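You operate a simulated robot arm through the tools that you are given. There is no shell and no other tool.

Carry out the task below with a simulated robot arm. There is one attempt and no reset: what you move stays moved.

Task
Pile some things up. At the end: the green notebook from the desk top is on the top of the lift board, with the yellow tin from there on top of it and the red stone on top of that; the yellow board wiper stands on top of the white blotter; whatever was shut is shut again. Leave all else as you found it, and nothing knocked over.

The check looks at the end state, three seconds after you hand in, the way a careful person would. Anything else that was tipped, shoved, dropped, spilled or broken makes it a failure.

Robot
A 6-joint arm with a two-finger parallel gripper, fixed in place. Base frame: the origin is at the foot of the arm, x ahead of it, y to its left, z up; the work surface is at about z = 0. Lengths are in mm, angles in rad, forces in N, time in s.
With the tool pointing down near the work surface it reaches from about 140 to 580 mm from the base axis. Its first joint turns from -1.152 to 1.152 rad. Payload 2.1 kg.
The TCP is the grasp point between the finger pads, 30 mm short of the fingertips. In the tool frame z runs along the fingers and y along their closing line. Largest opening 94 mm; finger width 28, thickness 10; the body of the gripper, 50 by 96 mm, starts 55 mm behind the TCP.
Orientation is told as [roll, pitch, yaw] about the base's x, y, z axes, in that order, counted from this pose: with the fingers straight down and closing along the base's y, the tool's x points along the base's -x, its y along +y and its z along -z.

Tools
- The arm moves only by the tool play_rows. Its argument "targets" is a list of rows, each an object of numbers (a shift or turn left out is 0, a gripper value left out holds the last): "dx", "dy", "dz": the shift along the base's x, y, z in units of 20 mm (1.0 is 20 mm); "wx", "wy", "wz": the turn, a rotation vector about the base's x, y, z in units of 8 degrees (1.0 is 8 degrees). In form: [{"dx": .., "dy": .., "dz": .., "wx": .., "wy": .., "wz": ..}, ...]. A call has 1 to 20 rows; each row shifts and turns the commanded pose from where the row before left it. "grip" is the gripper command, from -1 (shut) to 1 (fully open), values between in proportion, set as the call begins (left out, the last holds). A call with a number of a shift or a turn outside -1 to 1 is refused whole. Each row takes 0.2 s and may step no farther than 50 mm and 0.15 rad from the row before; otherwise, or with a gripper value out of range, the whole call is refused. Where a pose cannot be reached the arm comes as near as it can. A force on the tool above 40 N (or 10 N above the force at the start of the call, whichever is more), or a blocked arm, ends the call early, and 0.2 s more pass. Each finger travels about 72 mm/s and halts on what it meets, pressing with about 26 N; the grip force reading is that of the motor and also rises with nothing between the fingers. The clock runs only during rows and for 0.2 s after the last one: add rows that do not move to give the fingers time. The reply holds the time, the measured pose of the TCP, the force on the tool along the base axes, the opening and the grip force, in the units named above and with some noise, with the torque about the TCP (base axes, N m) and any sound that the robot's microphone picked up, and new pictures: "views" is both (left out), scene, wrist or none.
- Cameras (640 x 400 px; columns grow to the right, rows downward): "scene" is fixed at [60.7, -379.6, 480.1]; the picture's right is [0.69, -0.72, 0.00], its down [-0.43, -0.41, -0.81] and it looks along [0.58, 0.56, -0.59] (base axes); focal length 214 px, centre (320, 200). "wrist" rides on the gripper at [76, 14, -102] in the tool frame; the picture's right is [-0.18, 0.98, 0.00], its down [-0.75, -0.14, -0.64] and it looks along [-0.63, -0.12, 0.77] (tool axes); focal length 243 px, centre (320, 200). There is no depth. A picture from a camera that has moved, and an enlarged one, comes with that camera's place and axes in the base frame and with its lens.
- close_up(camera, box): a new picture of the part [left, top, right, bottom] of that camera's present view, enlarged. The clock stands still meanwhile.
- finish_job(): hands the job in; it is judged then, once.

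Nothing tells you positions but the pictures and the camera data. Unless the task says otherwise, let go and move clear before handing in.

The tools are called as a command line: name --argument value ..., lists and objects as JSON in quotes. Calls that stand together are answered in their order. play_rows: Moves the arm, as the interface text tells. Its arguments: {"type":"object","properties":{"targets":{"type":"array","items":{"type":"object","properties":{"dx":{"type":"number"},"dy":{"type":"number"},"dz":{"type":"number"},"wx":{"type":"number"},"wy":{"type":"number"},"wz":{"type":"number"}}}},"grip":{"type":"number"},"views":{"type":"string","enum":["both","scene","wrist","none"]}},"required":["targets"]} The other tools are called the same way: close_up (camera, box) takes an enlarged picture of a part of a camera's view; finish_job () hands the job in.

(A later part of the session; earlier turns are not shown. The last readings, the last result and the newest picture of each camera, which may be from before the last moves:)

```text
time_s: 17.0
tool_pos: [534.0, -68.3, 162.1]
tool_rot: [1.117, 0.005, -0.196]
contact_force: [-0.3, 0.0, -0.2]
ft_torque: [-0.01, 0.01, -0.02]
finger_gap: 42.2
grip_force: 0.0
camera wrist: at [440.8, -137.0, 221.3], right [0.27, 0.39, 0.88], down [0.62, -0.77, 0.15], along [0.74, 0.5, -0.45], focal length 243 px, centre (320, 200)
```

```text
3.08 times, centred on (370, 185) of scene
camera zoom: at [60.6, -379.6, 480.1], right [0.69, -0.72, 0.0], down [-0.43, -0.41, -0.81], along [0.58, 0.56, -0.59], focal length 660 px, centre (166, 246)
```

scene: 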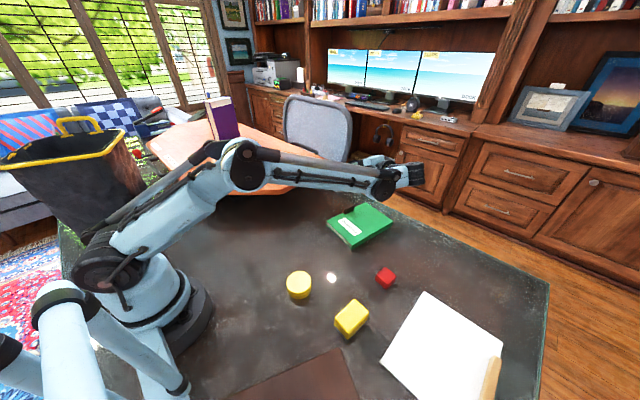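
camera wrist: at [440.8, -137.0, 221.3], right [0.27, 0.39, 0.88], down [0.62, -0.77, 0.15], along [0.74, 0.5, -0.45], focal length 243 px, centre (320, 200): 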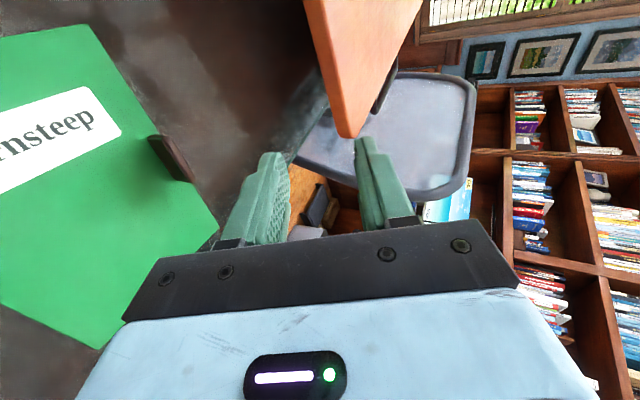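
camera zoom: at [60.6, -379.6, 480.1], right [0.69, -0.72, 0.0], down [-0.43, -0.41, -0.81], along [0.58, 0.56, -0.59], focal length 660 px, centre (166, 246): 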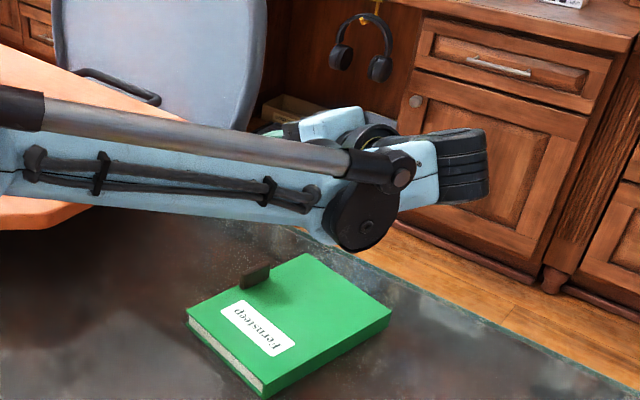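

A 64° roll is reachable. I'll roll back upright above the fin, look, then regrip it as deep as possible.

play_rows --targets '[{"wx": -0.98, "wy": 0.19}, {"wx": -0.98, "wy": 0.19}, {"wx": -0.98, "wy": 0.19}, {"wx": -0.98, "wy": 0.19}, {"wx": -0.98, "wy": 0.19}, {"wx": -0.98, "wy": 0.19}, {"wx": -0.98, "wy": 0.19}, {"wx": -0.98, "wy": 0.19}, {"dz": -0.9}, {"dz": -0.9}, {"dz": -0.9}, {"dz": -0.9}, {}, {}]'

close_up --camera "wrist" --box '[230, 60, 410, 200]'

```text
time_s: 20.0
tool_pos: [532.1, -68.3, 92.7]
tool_rot: [-0.001, 0.001, -0.197]
contact_force: [-0.4, -0.7, 0.0]
ft_torque: [0.0, 0.01, -0.04]
finger_gap: 42.2
grip_force: 0.0
camera wrist: at [459.2, -39.3, 194.5], right [0.37, 0.93, 0.0], down [0.71, -0.29, 0.64], along [0.6, -0.24, -0.77], focal length 243 px, centre (320, 200)
```

scene: 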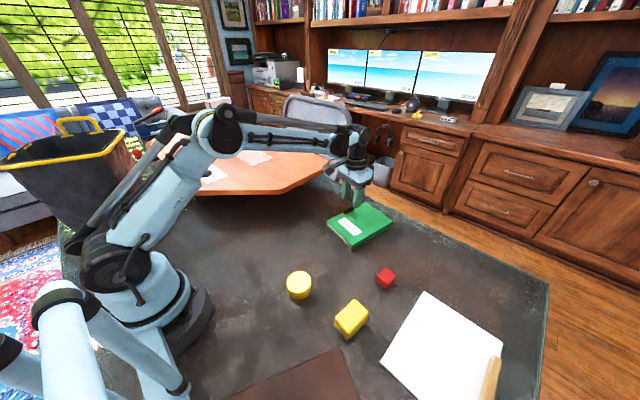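
wrist: 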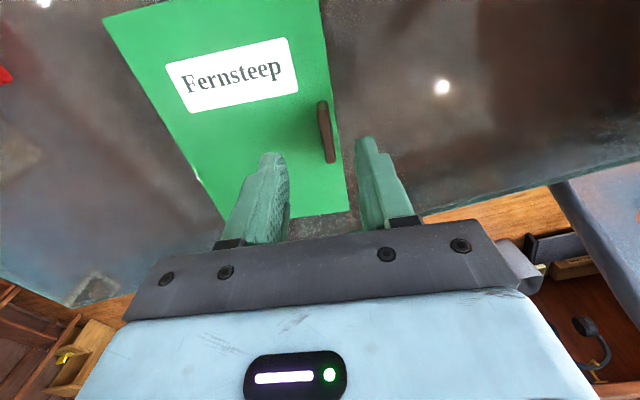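

```text
2.86 times, centred on (320, 130) of wrist
camera zoom: at [459.2, -39.3, 194.5], right [0.37, 0.93, 0.0], down [0.71, -0.29, 0.64], along [0.6, -0.24, -0.77], focal length 693 px, centre (320, 400)
```

zoom: 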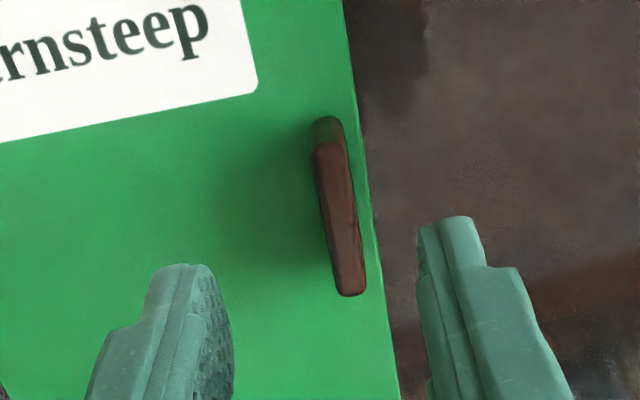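

The fin shifted about 5 mm in +y. I'll re-centre, lower until the tips meet the cover, and close.

play_rows --targets '[{"dy": 0.25, "dz": -0.7, "wz": -0.08}, {"dz": -0.7}, {"dz": -0.5}, {"dz": -0.08}, {}, {}]'

close_up --camera "wrist" --box '[230, 60, 410, 200]'

```text
time_s: 21.4
tool_pos: [532.6, -64.1, 51.4]
tool_rot: [-0.002, 0.002, -0.208]
contact_force: [-0.4, -0.4, 0.2]
ft_torque: [0.0, 0.0, -0.03]
finger_gap: 42.3
grip_force: 0.0
camera wrist: at [459.6, -33.2, 154.3], right [0.38, 0.92, 0.0], down [0.71, -0.29, 0.64], along [0.59, -0.25, -0.77], focal length 243 px, centre (320, 200)
```

scene: 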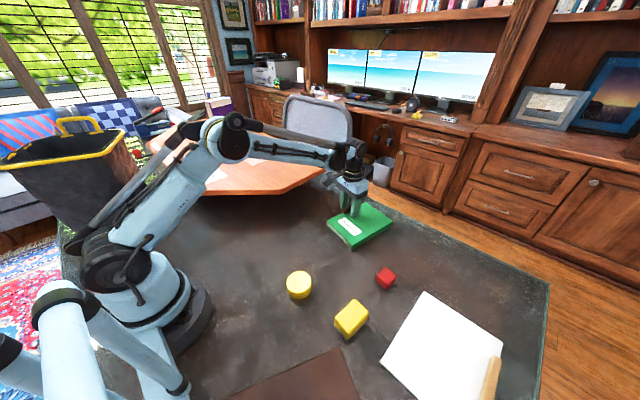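
wrist: 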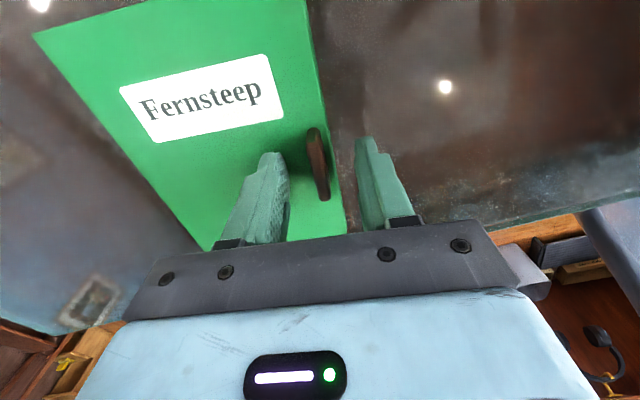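

```text
2.86 times, centred on (320, 130) of wrist
camera zoom: at [459.6, -33.2, 154.3], right [0.38, 0.92, 0.0], down [0.71, -0.29, 0.64], along [0.59, -0.25, -0.77], focal length 693 px, centre (320, 400)
```

zoom: 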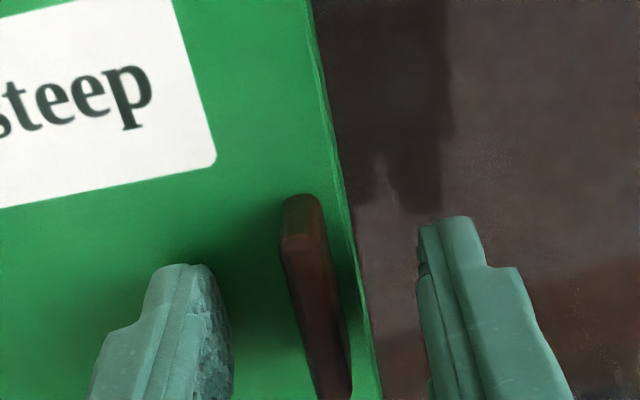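

No contact yet; I'll creep down 1–2 mm at a time until the tip feels the cover.

play_rows --targets '[{"dz": -0.06}, {}]' --views "none"

play_rows --targets '[{"dz": -0.05}, {}]' --views "none"

```text
time_s: 22.0
tool_pos: [532.1, -62.2, 51.2]
tool_rot: [-0.001, 0.0, -0.208]
contact_force: [0.2, 0.9, 35.0]
ft_torque: [-0.85, 0.19, -0.04]
finger_gap: 42.1
grip_force: 0.0
```

```text
time_s: 22.4
tool_pos: [532.8, -63.1, 52.7]
tool_rot: [-0.001, 0.001, -0.208]
contact_force: [0.1, 0.2, 10.2]
ft_torque: [-0.2, 0.04, -0.06]
finger_gap: 42.1
grip_force: 0.1
stopped in row 1: the force on the tool passed its limit at 50 N (the readings are from after the stop); the commanded pose is now the measured one
```

The tips are on the cover now. I'll ease up half a millimetre and close on the fin.

play_rows --targets '[{"dz": 0.03}, {}, {}, {}, {}]' --grip -1

close_up --camera "wrist" --box '[230, 60, 410, 200]'

```text
time_s: 23.6
tool_pos: [533.8, -64.0, 52.0]
tool_rot: [-0.003, 0.0, -0.208]
contact_force: [-0.3, 0.6, 0.1]
ft_torque: [0.03, -0.11, 0.06]
finger_gap: 7.7
grip_force: 25.6
camera wrist: at [459.6, -33.4, 154.2], right [0.38, 0.92, 0.0], down [0.71, -0.29, 0.64], along [0.59, -0.25, -0.77], focal length 243 px, centre (320, 200)
```

scene: 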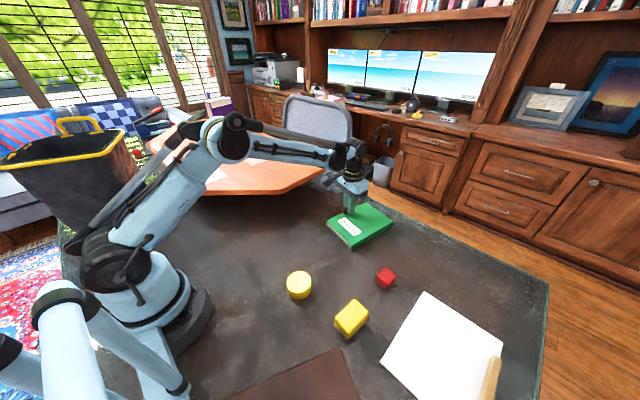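
wrist: 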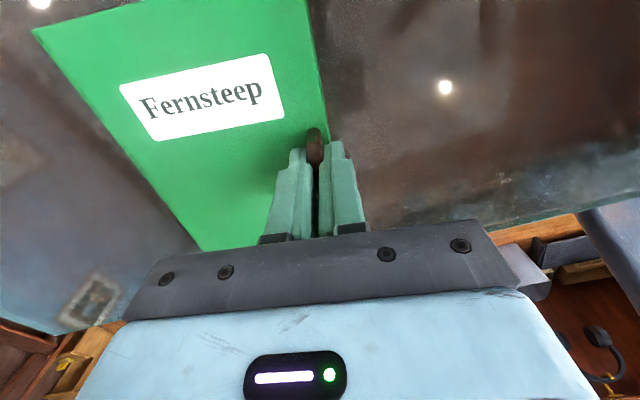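

```text
2.86 times, centred on (320, 130) of wrist
camera zoom: at [459.6, -33.4, 154.2], right [0.38, 0.92, 0.0], down [0.71, -0.29, 0.64], along [0.59, -0.25, -0.77], focal length 693 px, centre (320, 400)
```

zoom: 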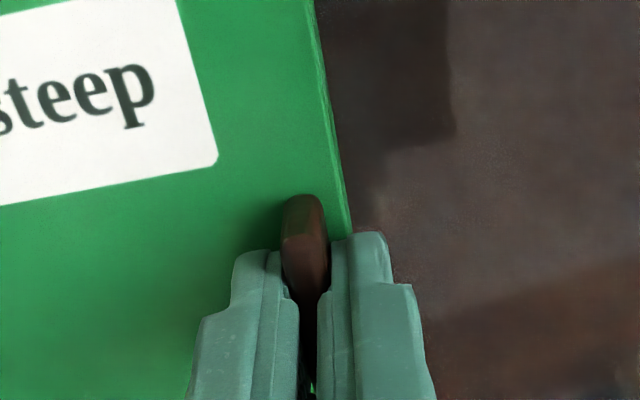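

The grip is at full depth. I'll begin tipping the notebook up about its spine edge, 16° first, slowly.

play_rows --targets '[{"dx": -0.043, "dy": -0.205, "dz": 0.4, "wx": 0.489, "wy": -0.104}, {"dx": -0.043, "dy": -0.205, "dz": 0.4, "wx": 0.489, "wy": -0.104}, {"dx": -0.054, "dy": -0.254, "dz": 0.365, "wx": 0.489, "wy": -0.104}, {"dx": -0.054, "dy": -0.254, "dz": 0.365, "wx": 0.489, "wy": -0.104}, {}]'

close_up --camera "scene" --box '[310, 150, 410, 250]'

```text
time_s: 24.8
tool_pos: [528.5, -82.9, 81.0]
tool_rot: [0.277, -0.001, -0.208]
contact_force: [-0.4, 0.1, -2.0]
ft_torque: [0.02, -0.04, -0.08]
finger_gap: 7.5
grip_force: 26.1
camera wrist: at [450.0, -80.5, 184.5], right [0.38, 0.89, 0.27], down [0.67, -0.46, 0.58], along [0.64, -0.04, -0.77], focal length 243 px, centre (320, 200)
```

scene: 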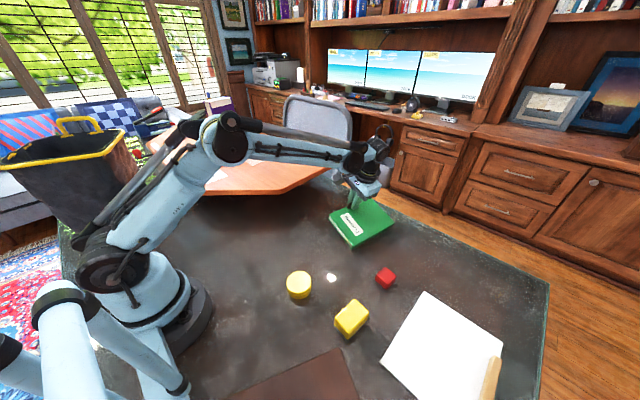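
wrist: 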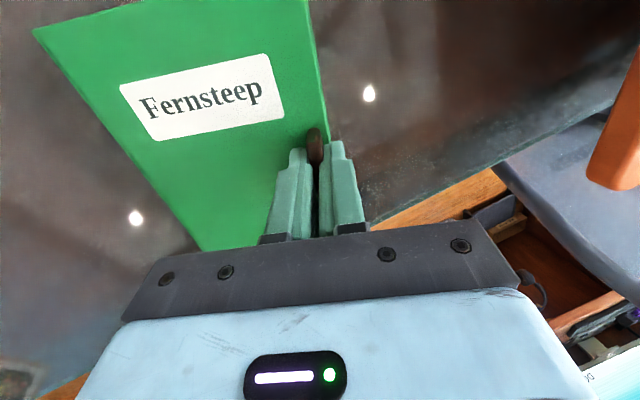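

```text
4.00 times, centred on (360, 200) of scene
camera zoom: at [60.7, -379.6, 480.1], right [0.69, -0.72, 0.0], down [-0.43, -0.41, -0.81], along [0.58, 0.56, -0.59], focal length 858 px, centre (160, 200)
```

zoom: 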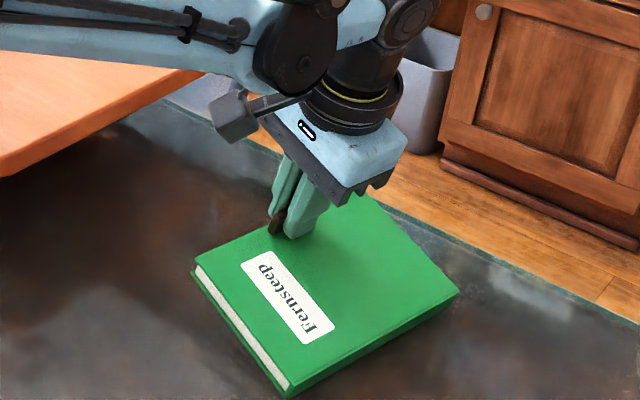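

The notebook tips up with the fin held firmly and stays shut. I'll continue to 40°.

play_rows --targets '[{"dx": -0.064, "dy": -0.301, "dz": 0.33, "wx": 0.489, "wy": -0.104}, {"dx": -0.064, "dy": -0.301, "dz": 0.33, "wx": 0.489, "wy": -0.104}, {"dx": -0.072, "dy": -0.34, "dz": 0.283, "wx": 0.489, "wy": -0.104}, {"dx": -0.072, "dy": -0.34, "dz": 0.283, "wx": 0.489, "wy": -0.104}, {"dx": -0.079, "dy": -0.374, "dz": 0.235, "wx": 0.489, "wy": -0.104}, {"dx": -0.079, "dy": -0.374, "dz": 0.235, "wx": 0.489, "wy": -0.104}, {}]'

close_up --camera "scene" --box '[310, 150, 410, 250]'

```text
time_s: 26.4
tool_pos: [520.3, -123.2, 116.7]
tool_rot: [0.698, -0.001, -0.209]
contact_force: [-0.3, -0.1, -2.3]
ft_torque: [0.04, -0.04, -0.01]
finger_gap: 7.7
grip_force: 26.4
camera wrist: at [432.9, -160.4, 204.0], right [0.34, 0.7, 0.63], down [0.63, -0.66, 0.4], along [0.7, 0.26, -0.66], focal length 243 px, centre (320, 200)
```

scene: 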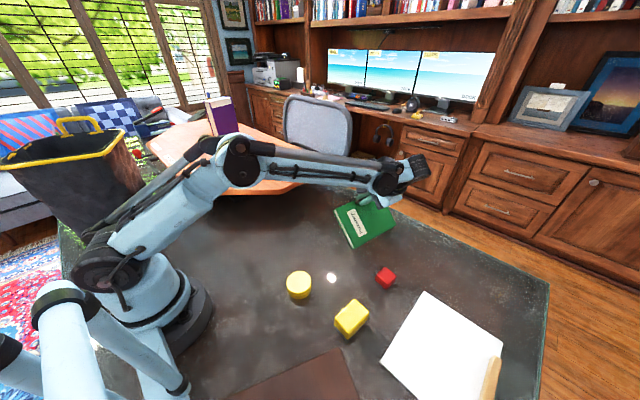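
wrist: 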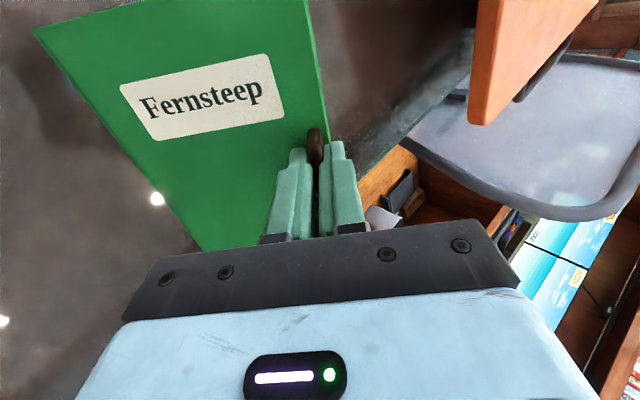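

```text
4.00 times, centred on (360, 200) of scene
camera zoom: at [60.7, -379.6, 480.1], right [0.69, -0.72, 0.0], down [-0.43, -0.41, -0.81], along [0.58, 0.56, -0.59], focal length 858 px, centre (160, 200)
```

zoom: 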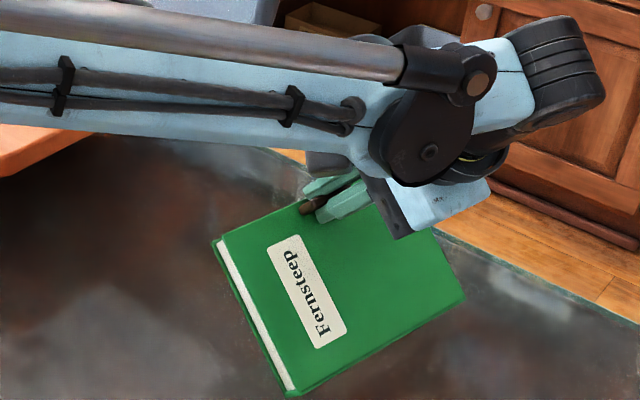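

Going well at 40°; continuing to 64°.

play_rows --targets '[{"dx": -0.085, "dy": -0.401, "dz": 0.178, "wx": 0.489, "wy": -0.104}, {"dx": -0.085, "dy": -0.401, "dz": 0.178, "wx": 0.489, "wy": -0.104}, {"dx": -0.088, "dy": -0.418, "dz": 0.118, "wx": 0.489, "wy": -0.104}, {"dx": -0.088, "dy": -0.418, "dz": 0.118, "wx": 0.489, "wy": -0.104}, {"dx": -0.091, "dy": -0.428, "dz": 0.07, "wx": 0.489, "wy": -0.104}, {"dx": -0.091, "dy": -0.428, "dz": 0.07, "wx": 0.489, "wy": -0.104}, {}]'

close_up --camera "scene" --box '[310, 150, 410, 250]'

```text
time_s: 27.9
tool_pos: [510.2, -174.2, 130.8]
tool_rot: [1.114, -0.002, -0.209]
contact_force: [-0.9, -0.4, -2.7]
ft_torque: [-0.04, 0.01, -0.01]
finger_gap: 7.8
grip_force: 25.7
camera wrist: at [415.6, -241.8, 189.1], right [0.27, 0.38, 0.88], down [0.6, -0.78, 0.16], along [0.75, 0.49, -0.44], focal length 243 px, centre (320, 200)
```

scene: 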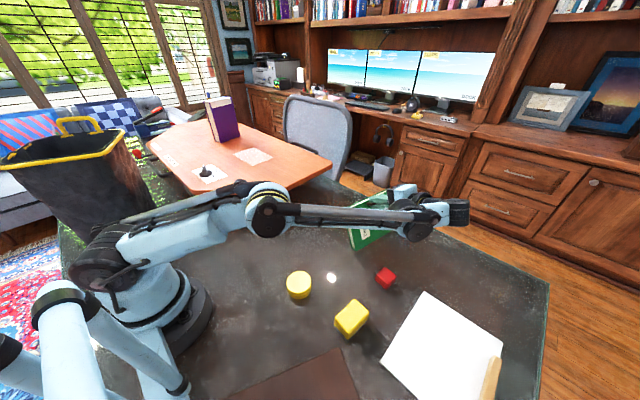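
wrist: 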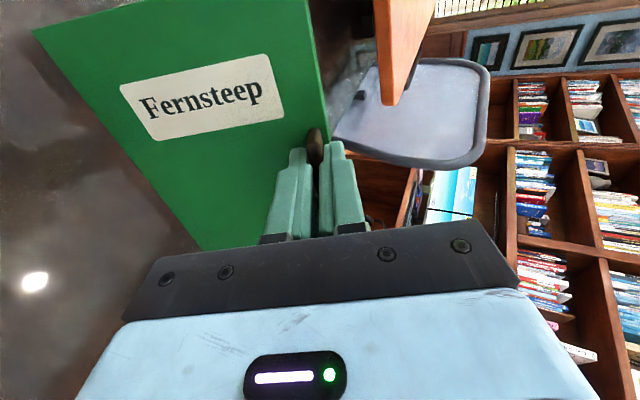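

```text
4.00 times, centred on (360, 200) of scene
camera zoom: at [60.7, -379.6, 480.1], right [0.69, -0.72, 0.0], down [-0.43, -0.41, -0.81], along [0.58, 0.56, -0.59], focal length 858 px, centre (160, 200)
```

zoom: 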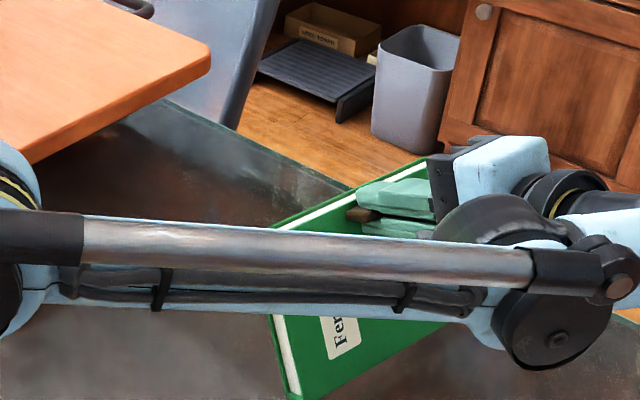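

The notebook now hangs from the fin at 64°, weight about 2.7 N. I'll raise it slowly and check that the grip holds.

play_rows --targets '[{"dz": 0.2}, {"dz": 0.3}, {"dz": 0.4}, {"dz": 0.4}, {"dz": 0.4}, {"dz": 0.3}, {}, {}]'

close_up --camera "scene" --box '[310, 130, 450, 250]'

```text
time_s: 29.8
tool_pos: [508.8, -172.3, 171.3]
tool_rot: [1.114, -0.002, -0.209]
contact_force: [-0.3, 0.8, -3.6]
ft_torque: [-0.02, -0.02, -0.01]
finger_gap: 7.9
grip_force: 26.2
camera wrist: at [415.7, -240.3, 229.2], right [0.27, 0.39, 0.88], down [0.6, -0.78, 0.16], along [0.75, 0.49, -0.44], focal length 243 px, centre (320, 200)
```

scene: 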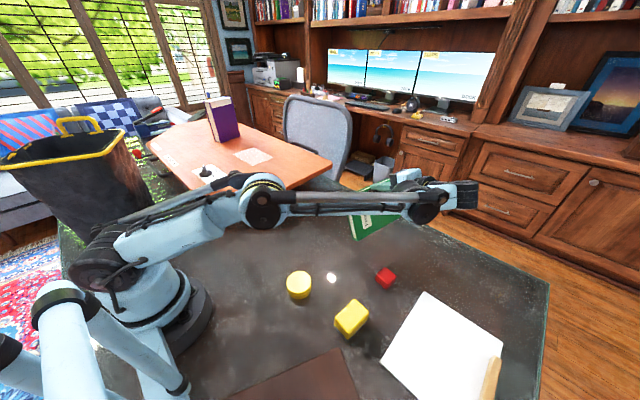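
wrist: 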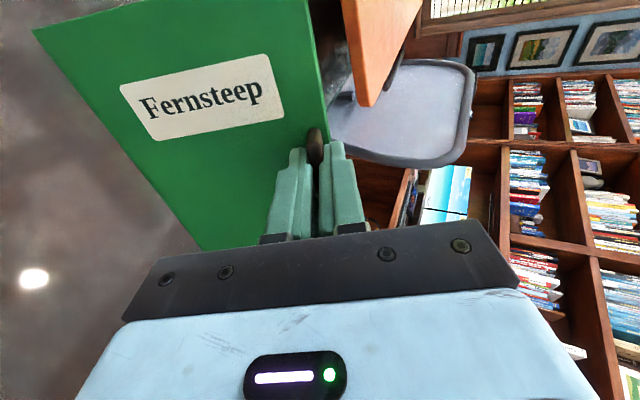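

```text
3.33 times, centred on (380, 190) of scene
camera zoom: at [60.7, -379.6, 480.1], right [0.69, -0.72, 0.0], down [-0.43, -0.41, -0.81], along [0.58, 0.56, -0.59], focal length 715 px, centre (120, 233)
```

zoom: 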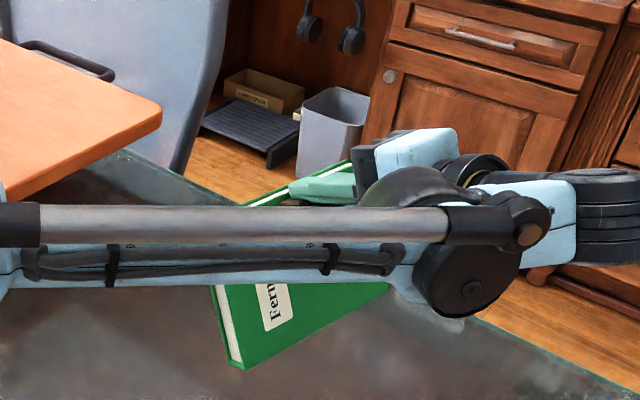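

The grip is steady with no slip. I'll raise further while starting to swing toward the board.

play_rows --targets '[{"dx": -0.05, "dy": 0.1, "dz": 0.3}, {"dx": -0.1, "dy": 0.2, "dz": 0.5}, {"dx": -0.1, "dy": 0.25, "dz": 0.65}, {"dx": -0.1, "dy": 0.25, "dz": 0.65}, {"dx": -0.1, "dy": 0.25, "dz": 0.65}, {"dx": -0.1, "dy": 0.25, "dz": 0.65}, {"dx": -0.1, "dy": 0.25, "dz": 0.65}, {"dx": -0.1, "dy": 0.25, "dz": 0.65}, {"dx": -0.1, "dy": 0.25, "dz": 0.65}, {"dx": -0.05, "dy": 0.15, "dz": 0.4}, {}, {}]'

```text
time_s: 32.4
tool_pos: [491.3, -128.2, 287.4]
tool_rot: [1.115, -0.001, -0.209]
contact_force: [-1.0, 0.0, -3.4]
ft_torque: [-0.01, -0.02, 0.02]
finger_gap: 7.9
grip_force: 25.7
camera wrist: at [396.9, -195.9, 343.6], right [0.27, 0.39, 0.88], down [0.6, -0.78, 0.16], along [0.75, 0.49, -0.44], focal length 243 px, centre (320, 200)
```

scene: 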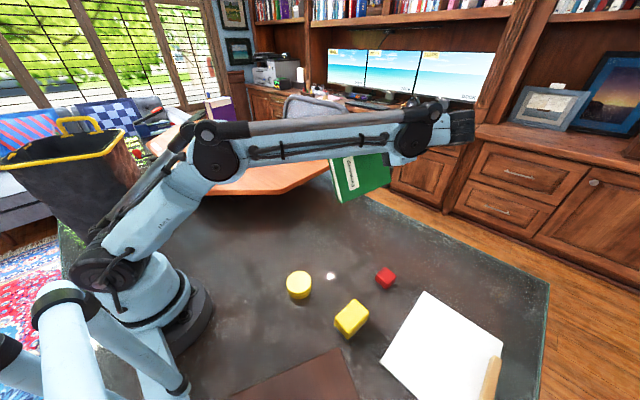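
wrist: 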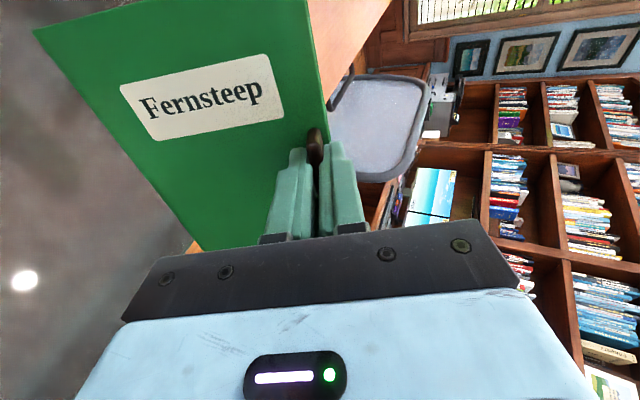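

Holding well at z≈287. Now I'll swing it smoothly over the board, turning 47° as I go.

play_rows --targets '[{"dx": -0.03, "dy": 0.4, "wz": 0.15}, {"dx": -0.06, "dy": 0.7, "wz": 0.25}, {"dx": -0.08, "dy": 0.9, "wz": 0.31}, {"dx": -0.08, "dy": 0.9, "wz": 0.31}, {"dx": -0.08, "dy": 0.9, "wz": 0.31}, {"dx": -0.08, "dy": 0.9, "wz": 0.31}, {"dx": -0.08, "dy": 0.9, "wz": 0.31}, {"dx": -0.08, "dy": 0.9, "wz": 0.31}, {"dx": -0.08, "dy": 0.9, "wz": 0.31}, {"dx": -0.08, "dy": 0.9, "wz": 0.31}, {"dx": -0.08, "dy": 0.9, "wz": 0.31}, {"dx": -0.08, "dy": 0.9, "wz": 0.31}, {"dx": -0.08, "dy": 0.9, "wz": 0.31}, {"dx": -0.08, "dy": 0.9, "wz": 0.31}, {"dx": -0.08, "dy": 0.9, "wz": 0.31}, {"dx": -0.08, "dy": 0.9, "wz": 0.31}, {"dx": -0.08, "dy": 0.9, "wz": 0.31}, {"dx": -0.08, "dy": 0.7, "wz": 0.31}, {"dx": -0.08, "dy": 0.4, "wz": 0.31}, {}]'

```text
time_s: 36.5
tool_pos: [461.7, 192.1, 286.4]
tool_rot: [1.112, -0.005, 0.576]
contact_force: [0.4, -0.1, -3.4]
ft_torque: [-0.04, -0.05, 0.02]
finger_gap: 7.9
grip_force: 25.9
out of reach, approached as far as the arm can: row 19
camera wrist: at [443.5, 78.6, 343.8], right [-0.09, 0.46, 0.88], down [0.98, -0.13, 0.16], along [0.19, 0.88, -0.44], focal length 243 px, centre (320, 200)
```

scene: 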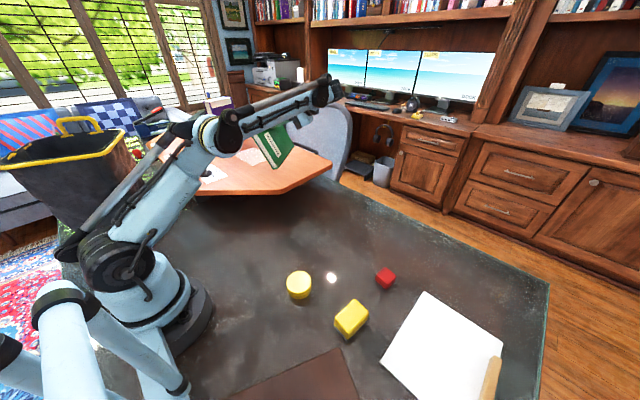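
wrist: 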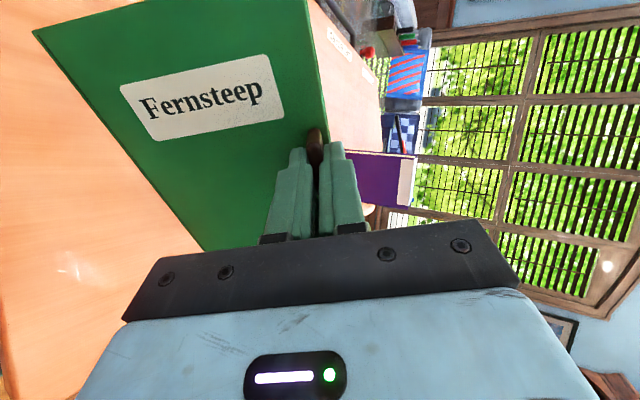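

It stopped about 18 mm short of the aim (reach limit in that posture) but is nearly where I want it. I'll check the notebook relative to the board before lowering.

close_up --camera "scene" --box '[180, 90, 350, 210]'

close_up --camera "wrist" --box '[0, 0, 400, 250]'

```text
3.33 times, centred on (265, 150) of scene
camera zoom: at [60.7, -379.6, 480.1], right [0.69, -0.72, 0.0], down [-0.43, -0.41, -0.81], along [0.58, 0.56, -0.59], focal length 715 px, centre (503, 367)
```

zoom: 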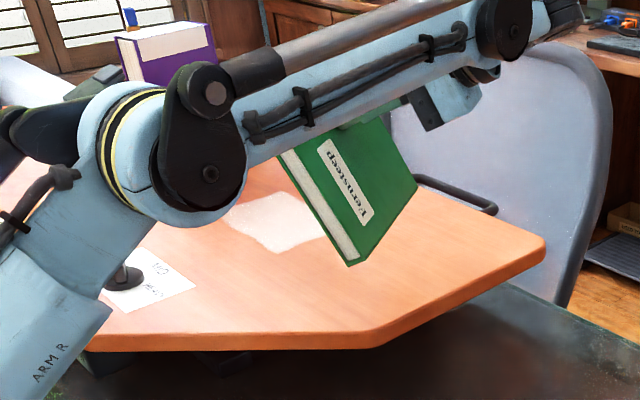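

```text
1.60 times, centred on (200, 125) of wrist
camera zoom: at [443.5, 78.6, 343.8], right [-0.09, 0.46, 0.88], down [0.98, -0.13, 0.16], along [0.19, 0.88, -0.44], focal length 388 px, centre (512, 320)
```

zoom: 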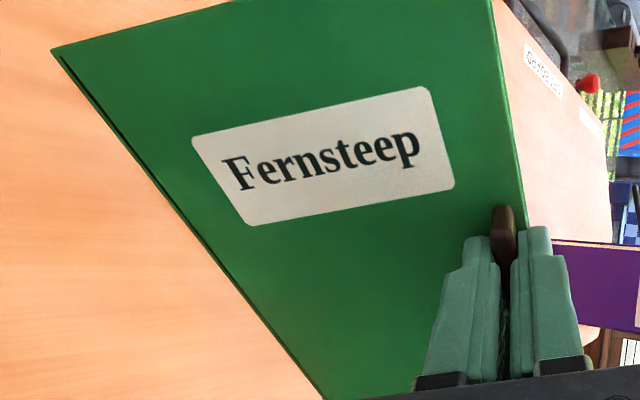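

The notebook hangs clear above the board. I'll lower 30 mm and shift about 15 mm further in.

play_rows --targets '[{"dy": 0.2, "dz": -0.4}, {"dy": 0.2, "dz": -0.4}, {"dy": 0.2, "dz": -0.4}, {"dy": 0.2, "dz": -0.3}, {}, {}]'

close_up --camera "scene" --box '[180, 90, 350, 210]'

```text
time_s: 38.0
tool_pos: [462.5, 207.0, 255.8]
tool_rot: [1.115, -0.001, 0.584]
contact_force: [0.5, 0.9, -3.0]
ft_torque: [-0.05, -0.03, 0.03]
finger_gap: 7.6
grip_force: 26.0
camera wrist: at [444.1, 94.0, 314.3], right [-0.09, 0.46, 0.88], down [0.98, -0.12, 0.16], along [0.18, 0.88, -0.44], focal length 243 px, centre (320, 200)
```

scene: 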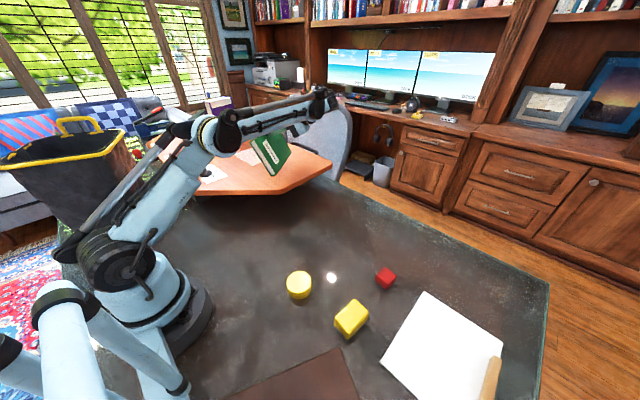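
wrist: 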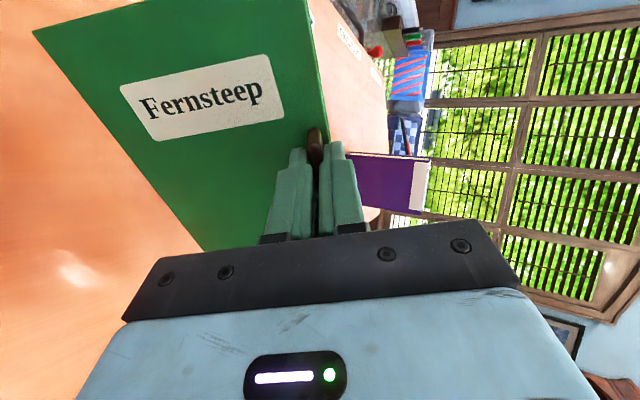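

```text
3.33 times, centred on (265, 150) of scene
camera zoom: at [60.7, -379.6, 480.1], right [0.69, -0.72, 0.0], down [-0.43, -0.41, -0.81], along [0.58, 0.56, -0.59], focal length 715 px, centre (503, 367)
```

zoom: 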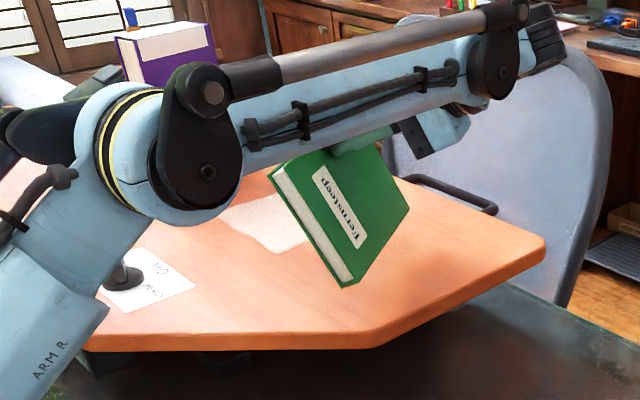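

Now lowering toward the board in small steps, watching the force for the spine edge touching.

play_rows --targets '[{"dz": -0.3}, {"dz": -0.3}, {"dz": -0.2}, {}]' --views "none"

play_rows --targets '[{"dz": -0.15}, {"dz": -0.15}, {}]' --views "scene"

close_up --camera "scene" --box '[220, 120, 340, 200]'

```text
time_s: 39.0
tool_pos: [463.0, 205.4, 240.7]
tool_rot: [1.114, -0.003, 0.583]
contact_force: [0.0, -1.1, -3.4]
ft_torque: [-0.02, -0.04, -0.02]
finger_gap: 7.6
grip_force: 25.7
```

```text
time_s: 39.8
tool_pos: [461.8, 207.2, 234.6]
tool_rot: [1.117, -0.002, 0.583]
contact_force: [0.1, 0.5, -2.4]
ft_torque: [-0.04, 0.0, 0.0]
finger_gap: 7.5
grip_force: 25.5
```

scene: 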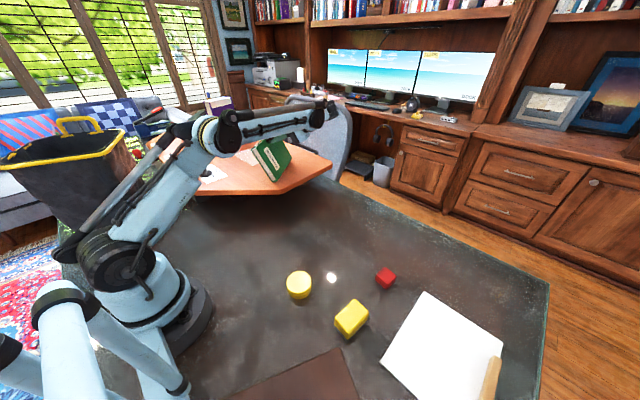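

```text
5.00 times, centred on (280, 160) of scene
camera zoom: at [60.7, -379.6, 480.1], right [0.69, -0.72, 0.0], down [-0.43, -0.41, -0.81], along [0.58, 0.56, -0.59], focal length 1072 px, centre (520, 400)
```

zoom: 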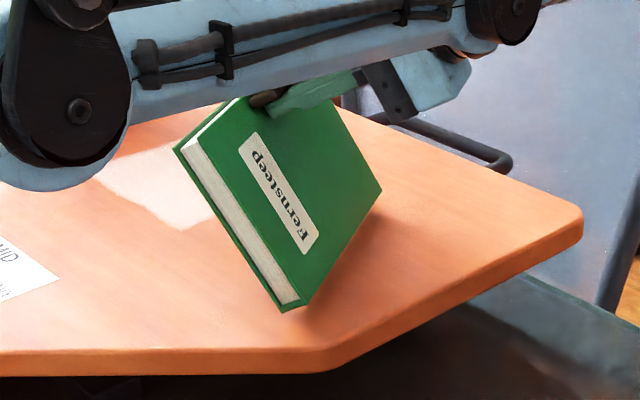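

Shadow shows the notebook is near but not touching. Continuing down in 3 mm steps.

play_rows --targets '[{"dz": -0.15}, {"dz": -0.1}, {}]' --views "none"

play_rows --targets '[{"dz": -0.15}, {}]' --views "none"

play_rows --targets '[{"dz": -0.15}, {}]' --views "none"

close_up --camera "scene" --box '[220, 120, 340, 200]'

```text
time_s: 40.5
tool_pos: [461.9, 208.2, 228.6]
tool_rot: [1.115, -0.002, 0.581]
contact_force: [0.6, 0.4, -3.5]
ft_torque: [-0.02, -0.02, 0.0]
finger_gap: 7.9
grip_force: 25.9
```

```text
time_s: 41.1
tool_pos: [462.8, 207.0, 227.8]
tool_rot: [1.116, -0.001, 0.584]
contact_force: [2.5, 2.5, 13.1]
ft_torque: [-0.09, 0.03, -0.25]
finger_gap: 7.7
grip_force: 25.6
```

```text
time_s: 41.6
tool_pos: [460.8, 208.6, 228.3]
tool_rot: [1.125, -0.007, 0.582]
contact_force: [3.2, -0.8, 6.5]
ft_torque: [-0.6, -0.08, 0.16]
finger_gap: 7.8
grip_force: 26.4
stopped in row 2: the force on the tool passed its limit at 42 N (the readings are from after the stop); the commanded pose is now the measured one
```

```text
5.00 times, centred on (280, 160) of scene
camera zoom: at [60.6, -379.6, 480.1], right [0.69, -0.72, 0.0], down [-0.43, -0.41, -0.81], along [0.58, 0.56, -0.59], focal length 1072 px, centre (520, 400)
```

zoom: 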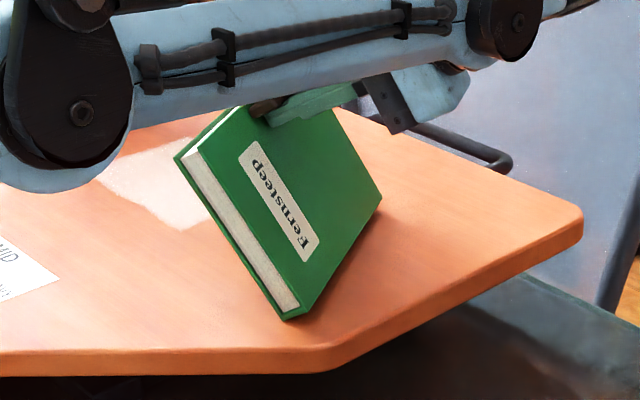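

The spine edge touches the board at TCP z≈228 and the board feels solid, not sinking. I'll ease up 2 mm and start laying the notebook down, pivoting about its spine: first 64°→40°.

play_rows --targets '[{"dz": 0.1}, {"dx": -0.241, "dy": 0.365, "dz": -0.037, "wx": -0.4175, "wy": -0.275}, {"dx": -0.241, "dy": 0.365, "dz": -0.037, "wx": -0.4175, "wy": -0.275}, {"dx": -0.235, "dy": 0.357, "dz": -0.095, "wx": -0.4175, "wy": -0.275}, {"dx": -0.235, "dy": 0.357, "dz": -0.095, "wx": -0.4175, "wy": -0.275}, {"dx": -0.2255, "dy": 0.342, "dz": -0.155, "wx": -0.4175, "wy": -0.275}, {"dx": -0.2255, "dy": 0.342, "dz": -0.155, "wx": -0.4175, "wy": -0.275}, {}]'

close_up --camera "scene" --box '[220, 120, 340, 200]'

```text
time_s: 43.4
tool_pos: [432.9, 250.9, 216.4]
tool_rot: [0.706, -0.004, 0.586]
contact_force: [-0.2, 0.2, -3.7]
ft_torque: [0.05, 0.01, -0.01]
finger_gap: 7.8
grip_force: 25.9
camera wrist: at [398.8, 162.1, 303.1], right [-0.26, 0.72, 0.64], down [0.92, -0.02, 0.4], along [0.3, 0.69, -0.66], focal length 243 px, centre (320, 200)
```

scene: 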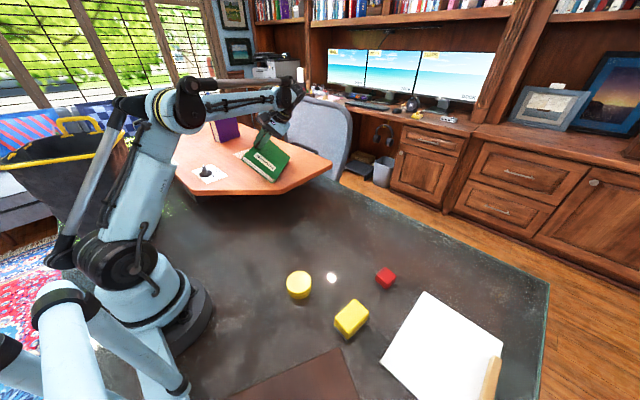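
wrist: 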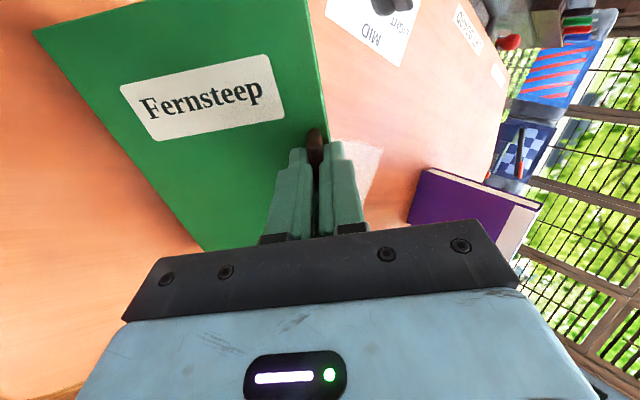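

```text
5.00 times, centred on (280, 160) of scene
camera zoom: at [60.7, -379.6, 480.1], right [0.69, -0.72, 0.0], down [-0.43, -0.41, -0.81], along [0.58, 0.56, -0.59], focal length 1072 px, centre (520, 400)
```

zoom: 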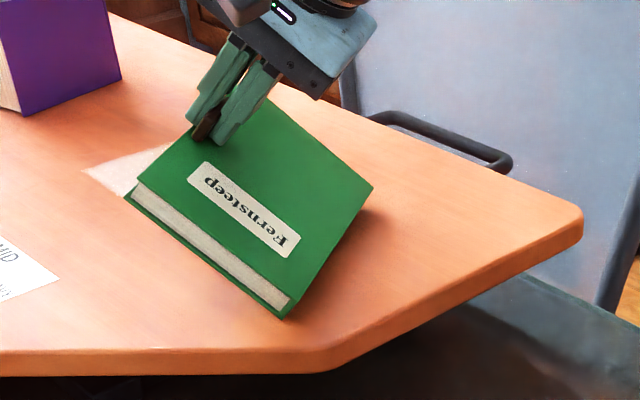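

Laying down nicely. Continuing from 40° to about 8°.

play_rows --targets '[{"dx": -0.21, "dy": 0.319, "dz": -0.2125, "wx": -0.4175, "wy": -0.275}, {"dx": -0.21, "dy": 0.319, "dz": -0.2125, "wx": -0.4175, "wy": -0.275}, {"dx": -0.191, "dy": 0.29, "dz": -0.26, "wx": -0.4175, "wy": -0.275}, {"dx": -0.191, "dy": 0.29, "dz": -0.26, "wx": -0.4175, "wy": -0.275}, {"dx": -0.169, "dy": 0.257, "dz": -0.3075, "wx": -0.4175, "wy": -0.275}, {"dx": -0.169, "dy": 0.257, "dz": -0.3075, "wx": -0.4175, "wy": -0.275}, {"dx": -0.143, "dy": 0.217, "dz": -0.3475, "wx": -0.4175, "wy": -0.275}, {"dx": -0.143, "dy": 0.217, "dz": -0.3475, "wx": -0.4175, "wy": -0.275}, {}]'

close_up --camera "scene" --box '[220, 120, 340, 200]'

```text
time_s: 45.4
tool_pos: [403.8, 292.9, 172.6]
tool_rot: [0.146, -0.002, 0.588]
contact_force: [-0.2, 0.4, -3.4]
ft_torque: [0.18, 0.08, -0.01]
finger_gap: 7.6
grip_force: 26.0
camera wrist: at [339.9, 251.1, 276.5], right [-0.39, 0.91, 0.14], down [0.76, 0.22, 0.62], along [0.53, 0.35, -0.77], focal length 243 px, centre (320, 200)
```

scene: 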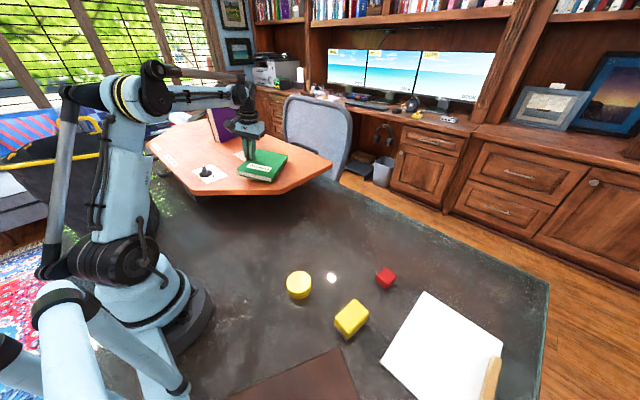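
wrist: 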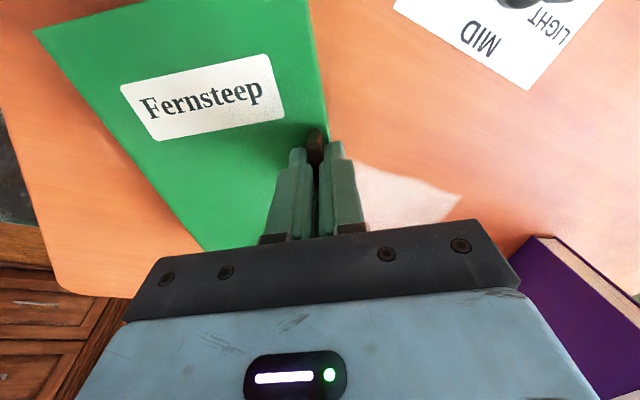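

```text
5.00 times, centred on (280, 160) of scene
camera zoom: at [60.7, -379.6, 480.1], right [0.69, -0.72, 0.0], down [-0.43, -0.41, -0.81], along [0.58, 0.56, -0.59], focal length 1072 px, centre (520, 400)
```

zoom: 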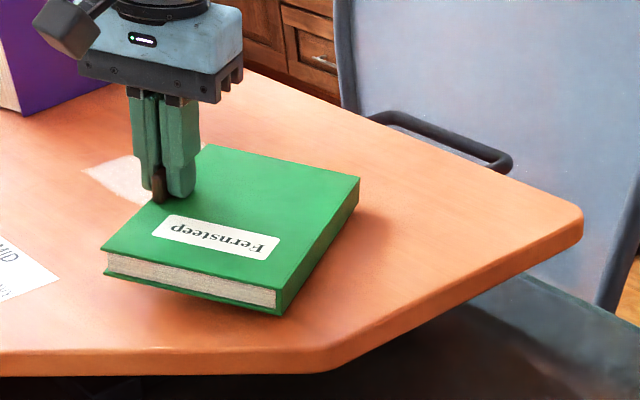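

Almost flat, hovering a few mm above the board. I'll finish the last 8° and then lower gently to contact.

play_rows --targets '[{"dx": -0.1155, "dy": 0.175, "dz": -0.41, "wx": -0.435, "wy": -0.285}, {"dx": -0.1155, "dy": 0.175, "dz": -0.41, "wx": -0.435, "wy": -0.285}, {}]' --views "none"

close_up --camera "scene" --box '[220, 120, 340, 200]'

```text
time_s: 46.2
tool_pos: [399.4, 300.3, 157.2]
tool_rot: [0.002, 0.002, 0.587]
contact_force: [0.5, -0.4, -3.6]
ft_torque: [0.14, 0.14, 0.03]
finger_gap: 7.6
grip_force: 26.0
```

```text
5.00 times, centred on (280, 160) of scene
camera zoom: at [60.7, -379.6, 480.1], right [0.69, -0.72, 0.0], down [-0.43, -0.41, -0.81], along [0.58, 0.56, -0.59], focal length 1072 px, centre (520, 400)
```

zoom: 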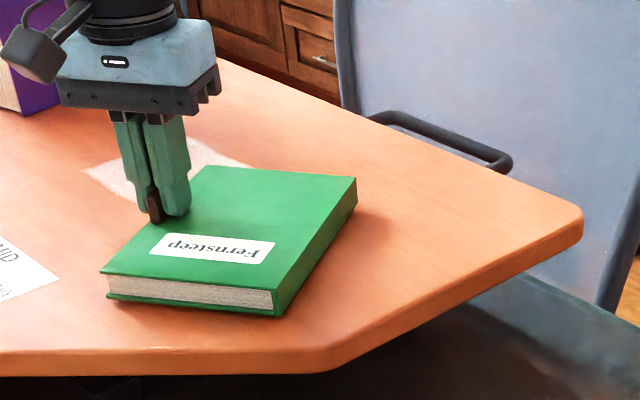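

Flat and a few mm up. Lowering in 1.5 mm steps until the board takes the weight.

play_rows --targets '[{"dz": -0.075}, {"dz": -0.075}, {}]' --views "none"

play_rows --targets '[{"dz": -0.06}, {}]' --views "none"

```text
time_s: 47.0
tool_pos: [399.7, 300.6, 154.6]
tool_rot: [0.001, 0.0, 0.587]
contact_force: [-0.7, 0.0, -3.0]
ft_torque: [0.16, 0.1, 0.0]
finger_gap: 7.9
grip_force: 26.2
```

```text
time_s: 47.6
tool_pos: [399.1, 300.2, 153.0]
tool_rot: [0.003, 0.0, 0.586]
contact_force: [-2.9, 0.0, 2.7]
ft_torque: [0.17, -0.41, -0.03]
finger_gap: 7.7
grip_force: 25.6
```

Contact reached (force now upward). One more small step, then release and rise straight up.

play_rows --targets '[{"dz": -0.03}, {}]' --views "scene"

close_up --camera "scene" --box '[220, 120, 340, 200]'

```text
time_s: 48.2
tool_pos: [400.0, 301.7, 151.2]
tool_rot: [0.001, -0.001, 0.586]
contact_force: [1.6, 1.0, 17.2]
ft_torque: [-0.13, 0.07, -0.03]
finger_gap: 7.8
grip_force: 26.3
```

scene: 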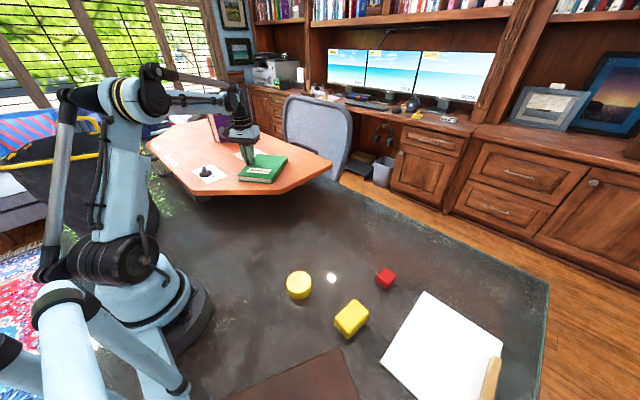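

```text
5.00 times, centred on (280, 160) of scene
camera zoom: at [60.6, -379.6, 480.1], right [0.69, -0.72, 0.0], down [-0.43, -0.41, -0.81], along [0.58, 0.56, -0.59], focal length 1072 px, centre (520, 400)
```

zoom: 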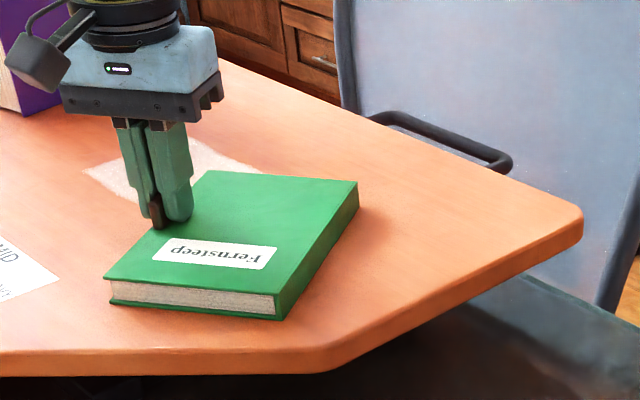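

The notebook lies flat on the board under 17 N with the board unmoved. Opening the fingers, then rising straight up.

play_rows --targets '[{}, {}, {}, {"dz": 0.3}, {"dz": 0.5}, {"dz": 0.8}, {"dz": 0.8}, {"dz": 0.8}, {}]' --grip -0.3

close_up --camera "scene" --box '[180, 110, 340, 210]'

close_up --camera "wrist" --box '[0, 0, 640, 250]'

```text
time_s: 50.2
tool_pos: [399.9, 301.4, 217.0]
tool_rot: [0.002, 0.0, 0.587]
contact_force: [-0.3, 0.4, -0.7]
ft_torque: [0.03, 0.0, 0.0]
finger_gap: 32.7
grip_force: 0.1
camera wrist: at [326.5, 271.3, 318.3], right [-0.39, 0.92, 0.0], down [0.71, 0.3, 0.64], along [0.59, 0.25, -0.77], focal length 243 px, centre (320, 200)
```

scene: 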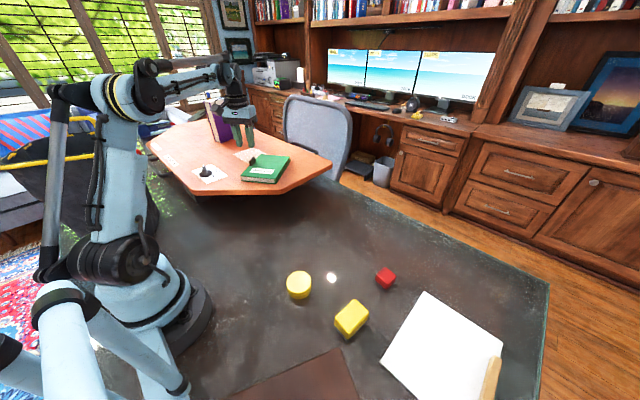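
wrist: 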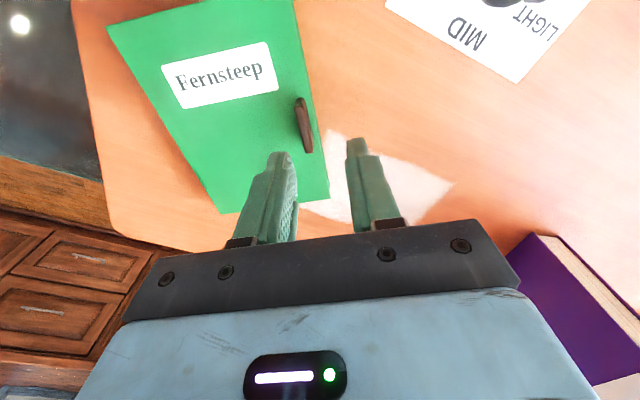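

```text
4.00 times, centred on (260, 160) of scene
camera zoom: at [60.7, -379.6, 480.1], right [0.69, -0.72, 0.0], down [-0.43, -0.41, -0.81], along [0.58, 0.56, -0.59], focal length 858 px, centre (560, 360)
```

zoom: 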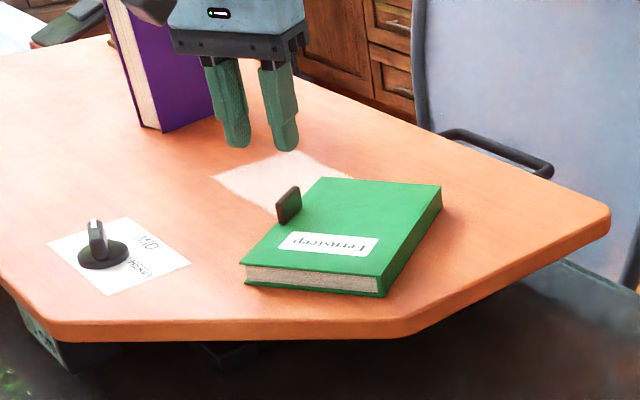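

```text
1.00 times, centred on (320, 125) of wrist (not enlarged: the box is as wide or as high as the picture)
camera zoom: at [326.5, 271.3, 318.3], right [-0.39, 0.92, 0.0], down [0.71, 0.3, 0.64], along [0.59, 0.25, -0.77], focal length 243 px, centre (320, 275)
```

zoom: 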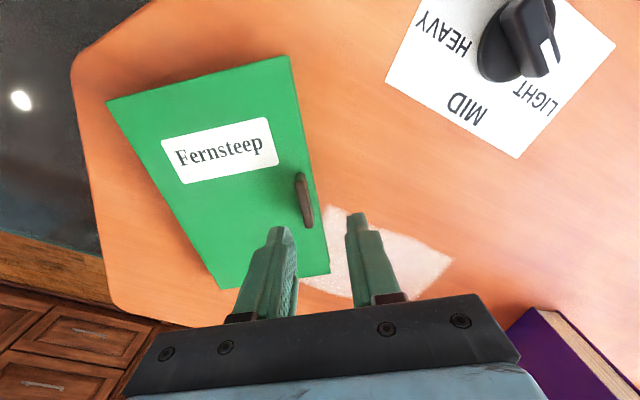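

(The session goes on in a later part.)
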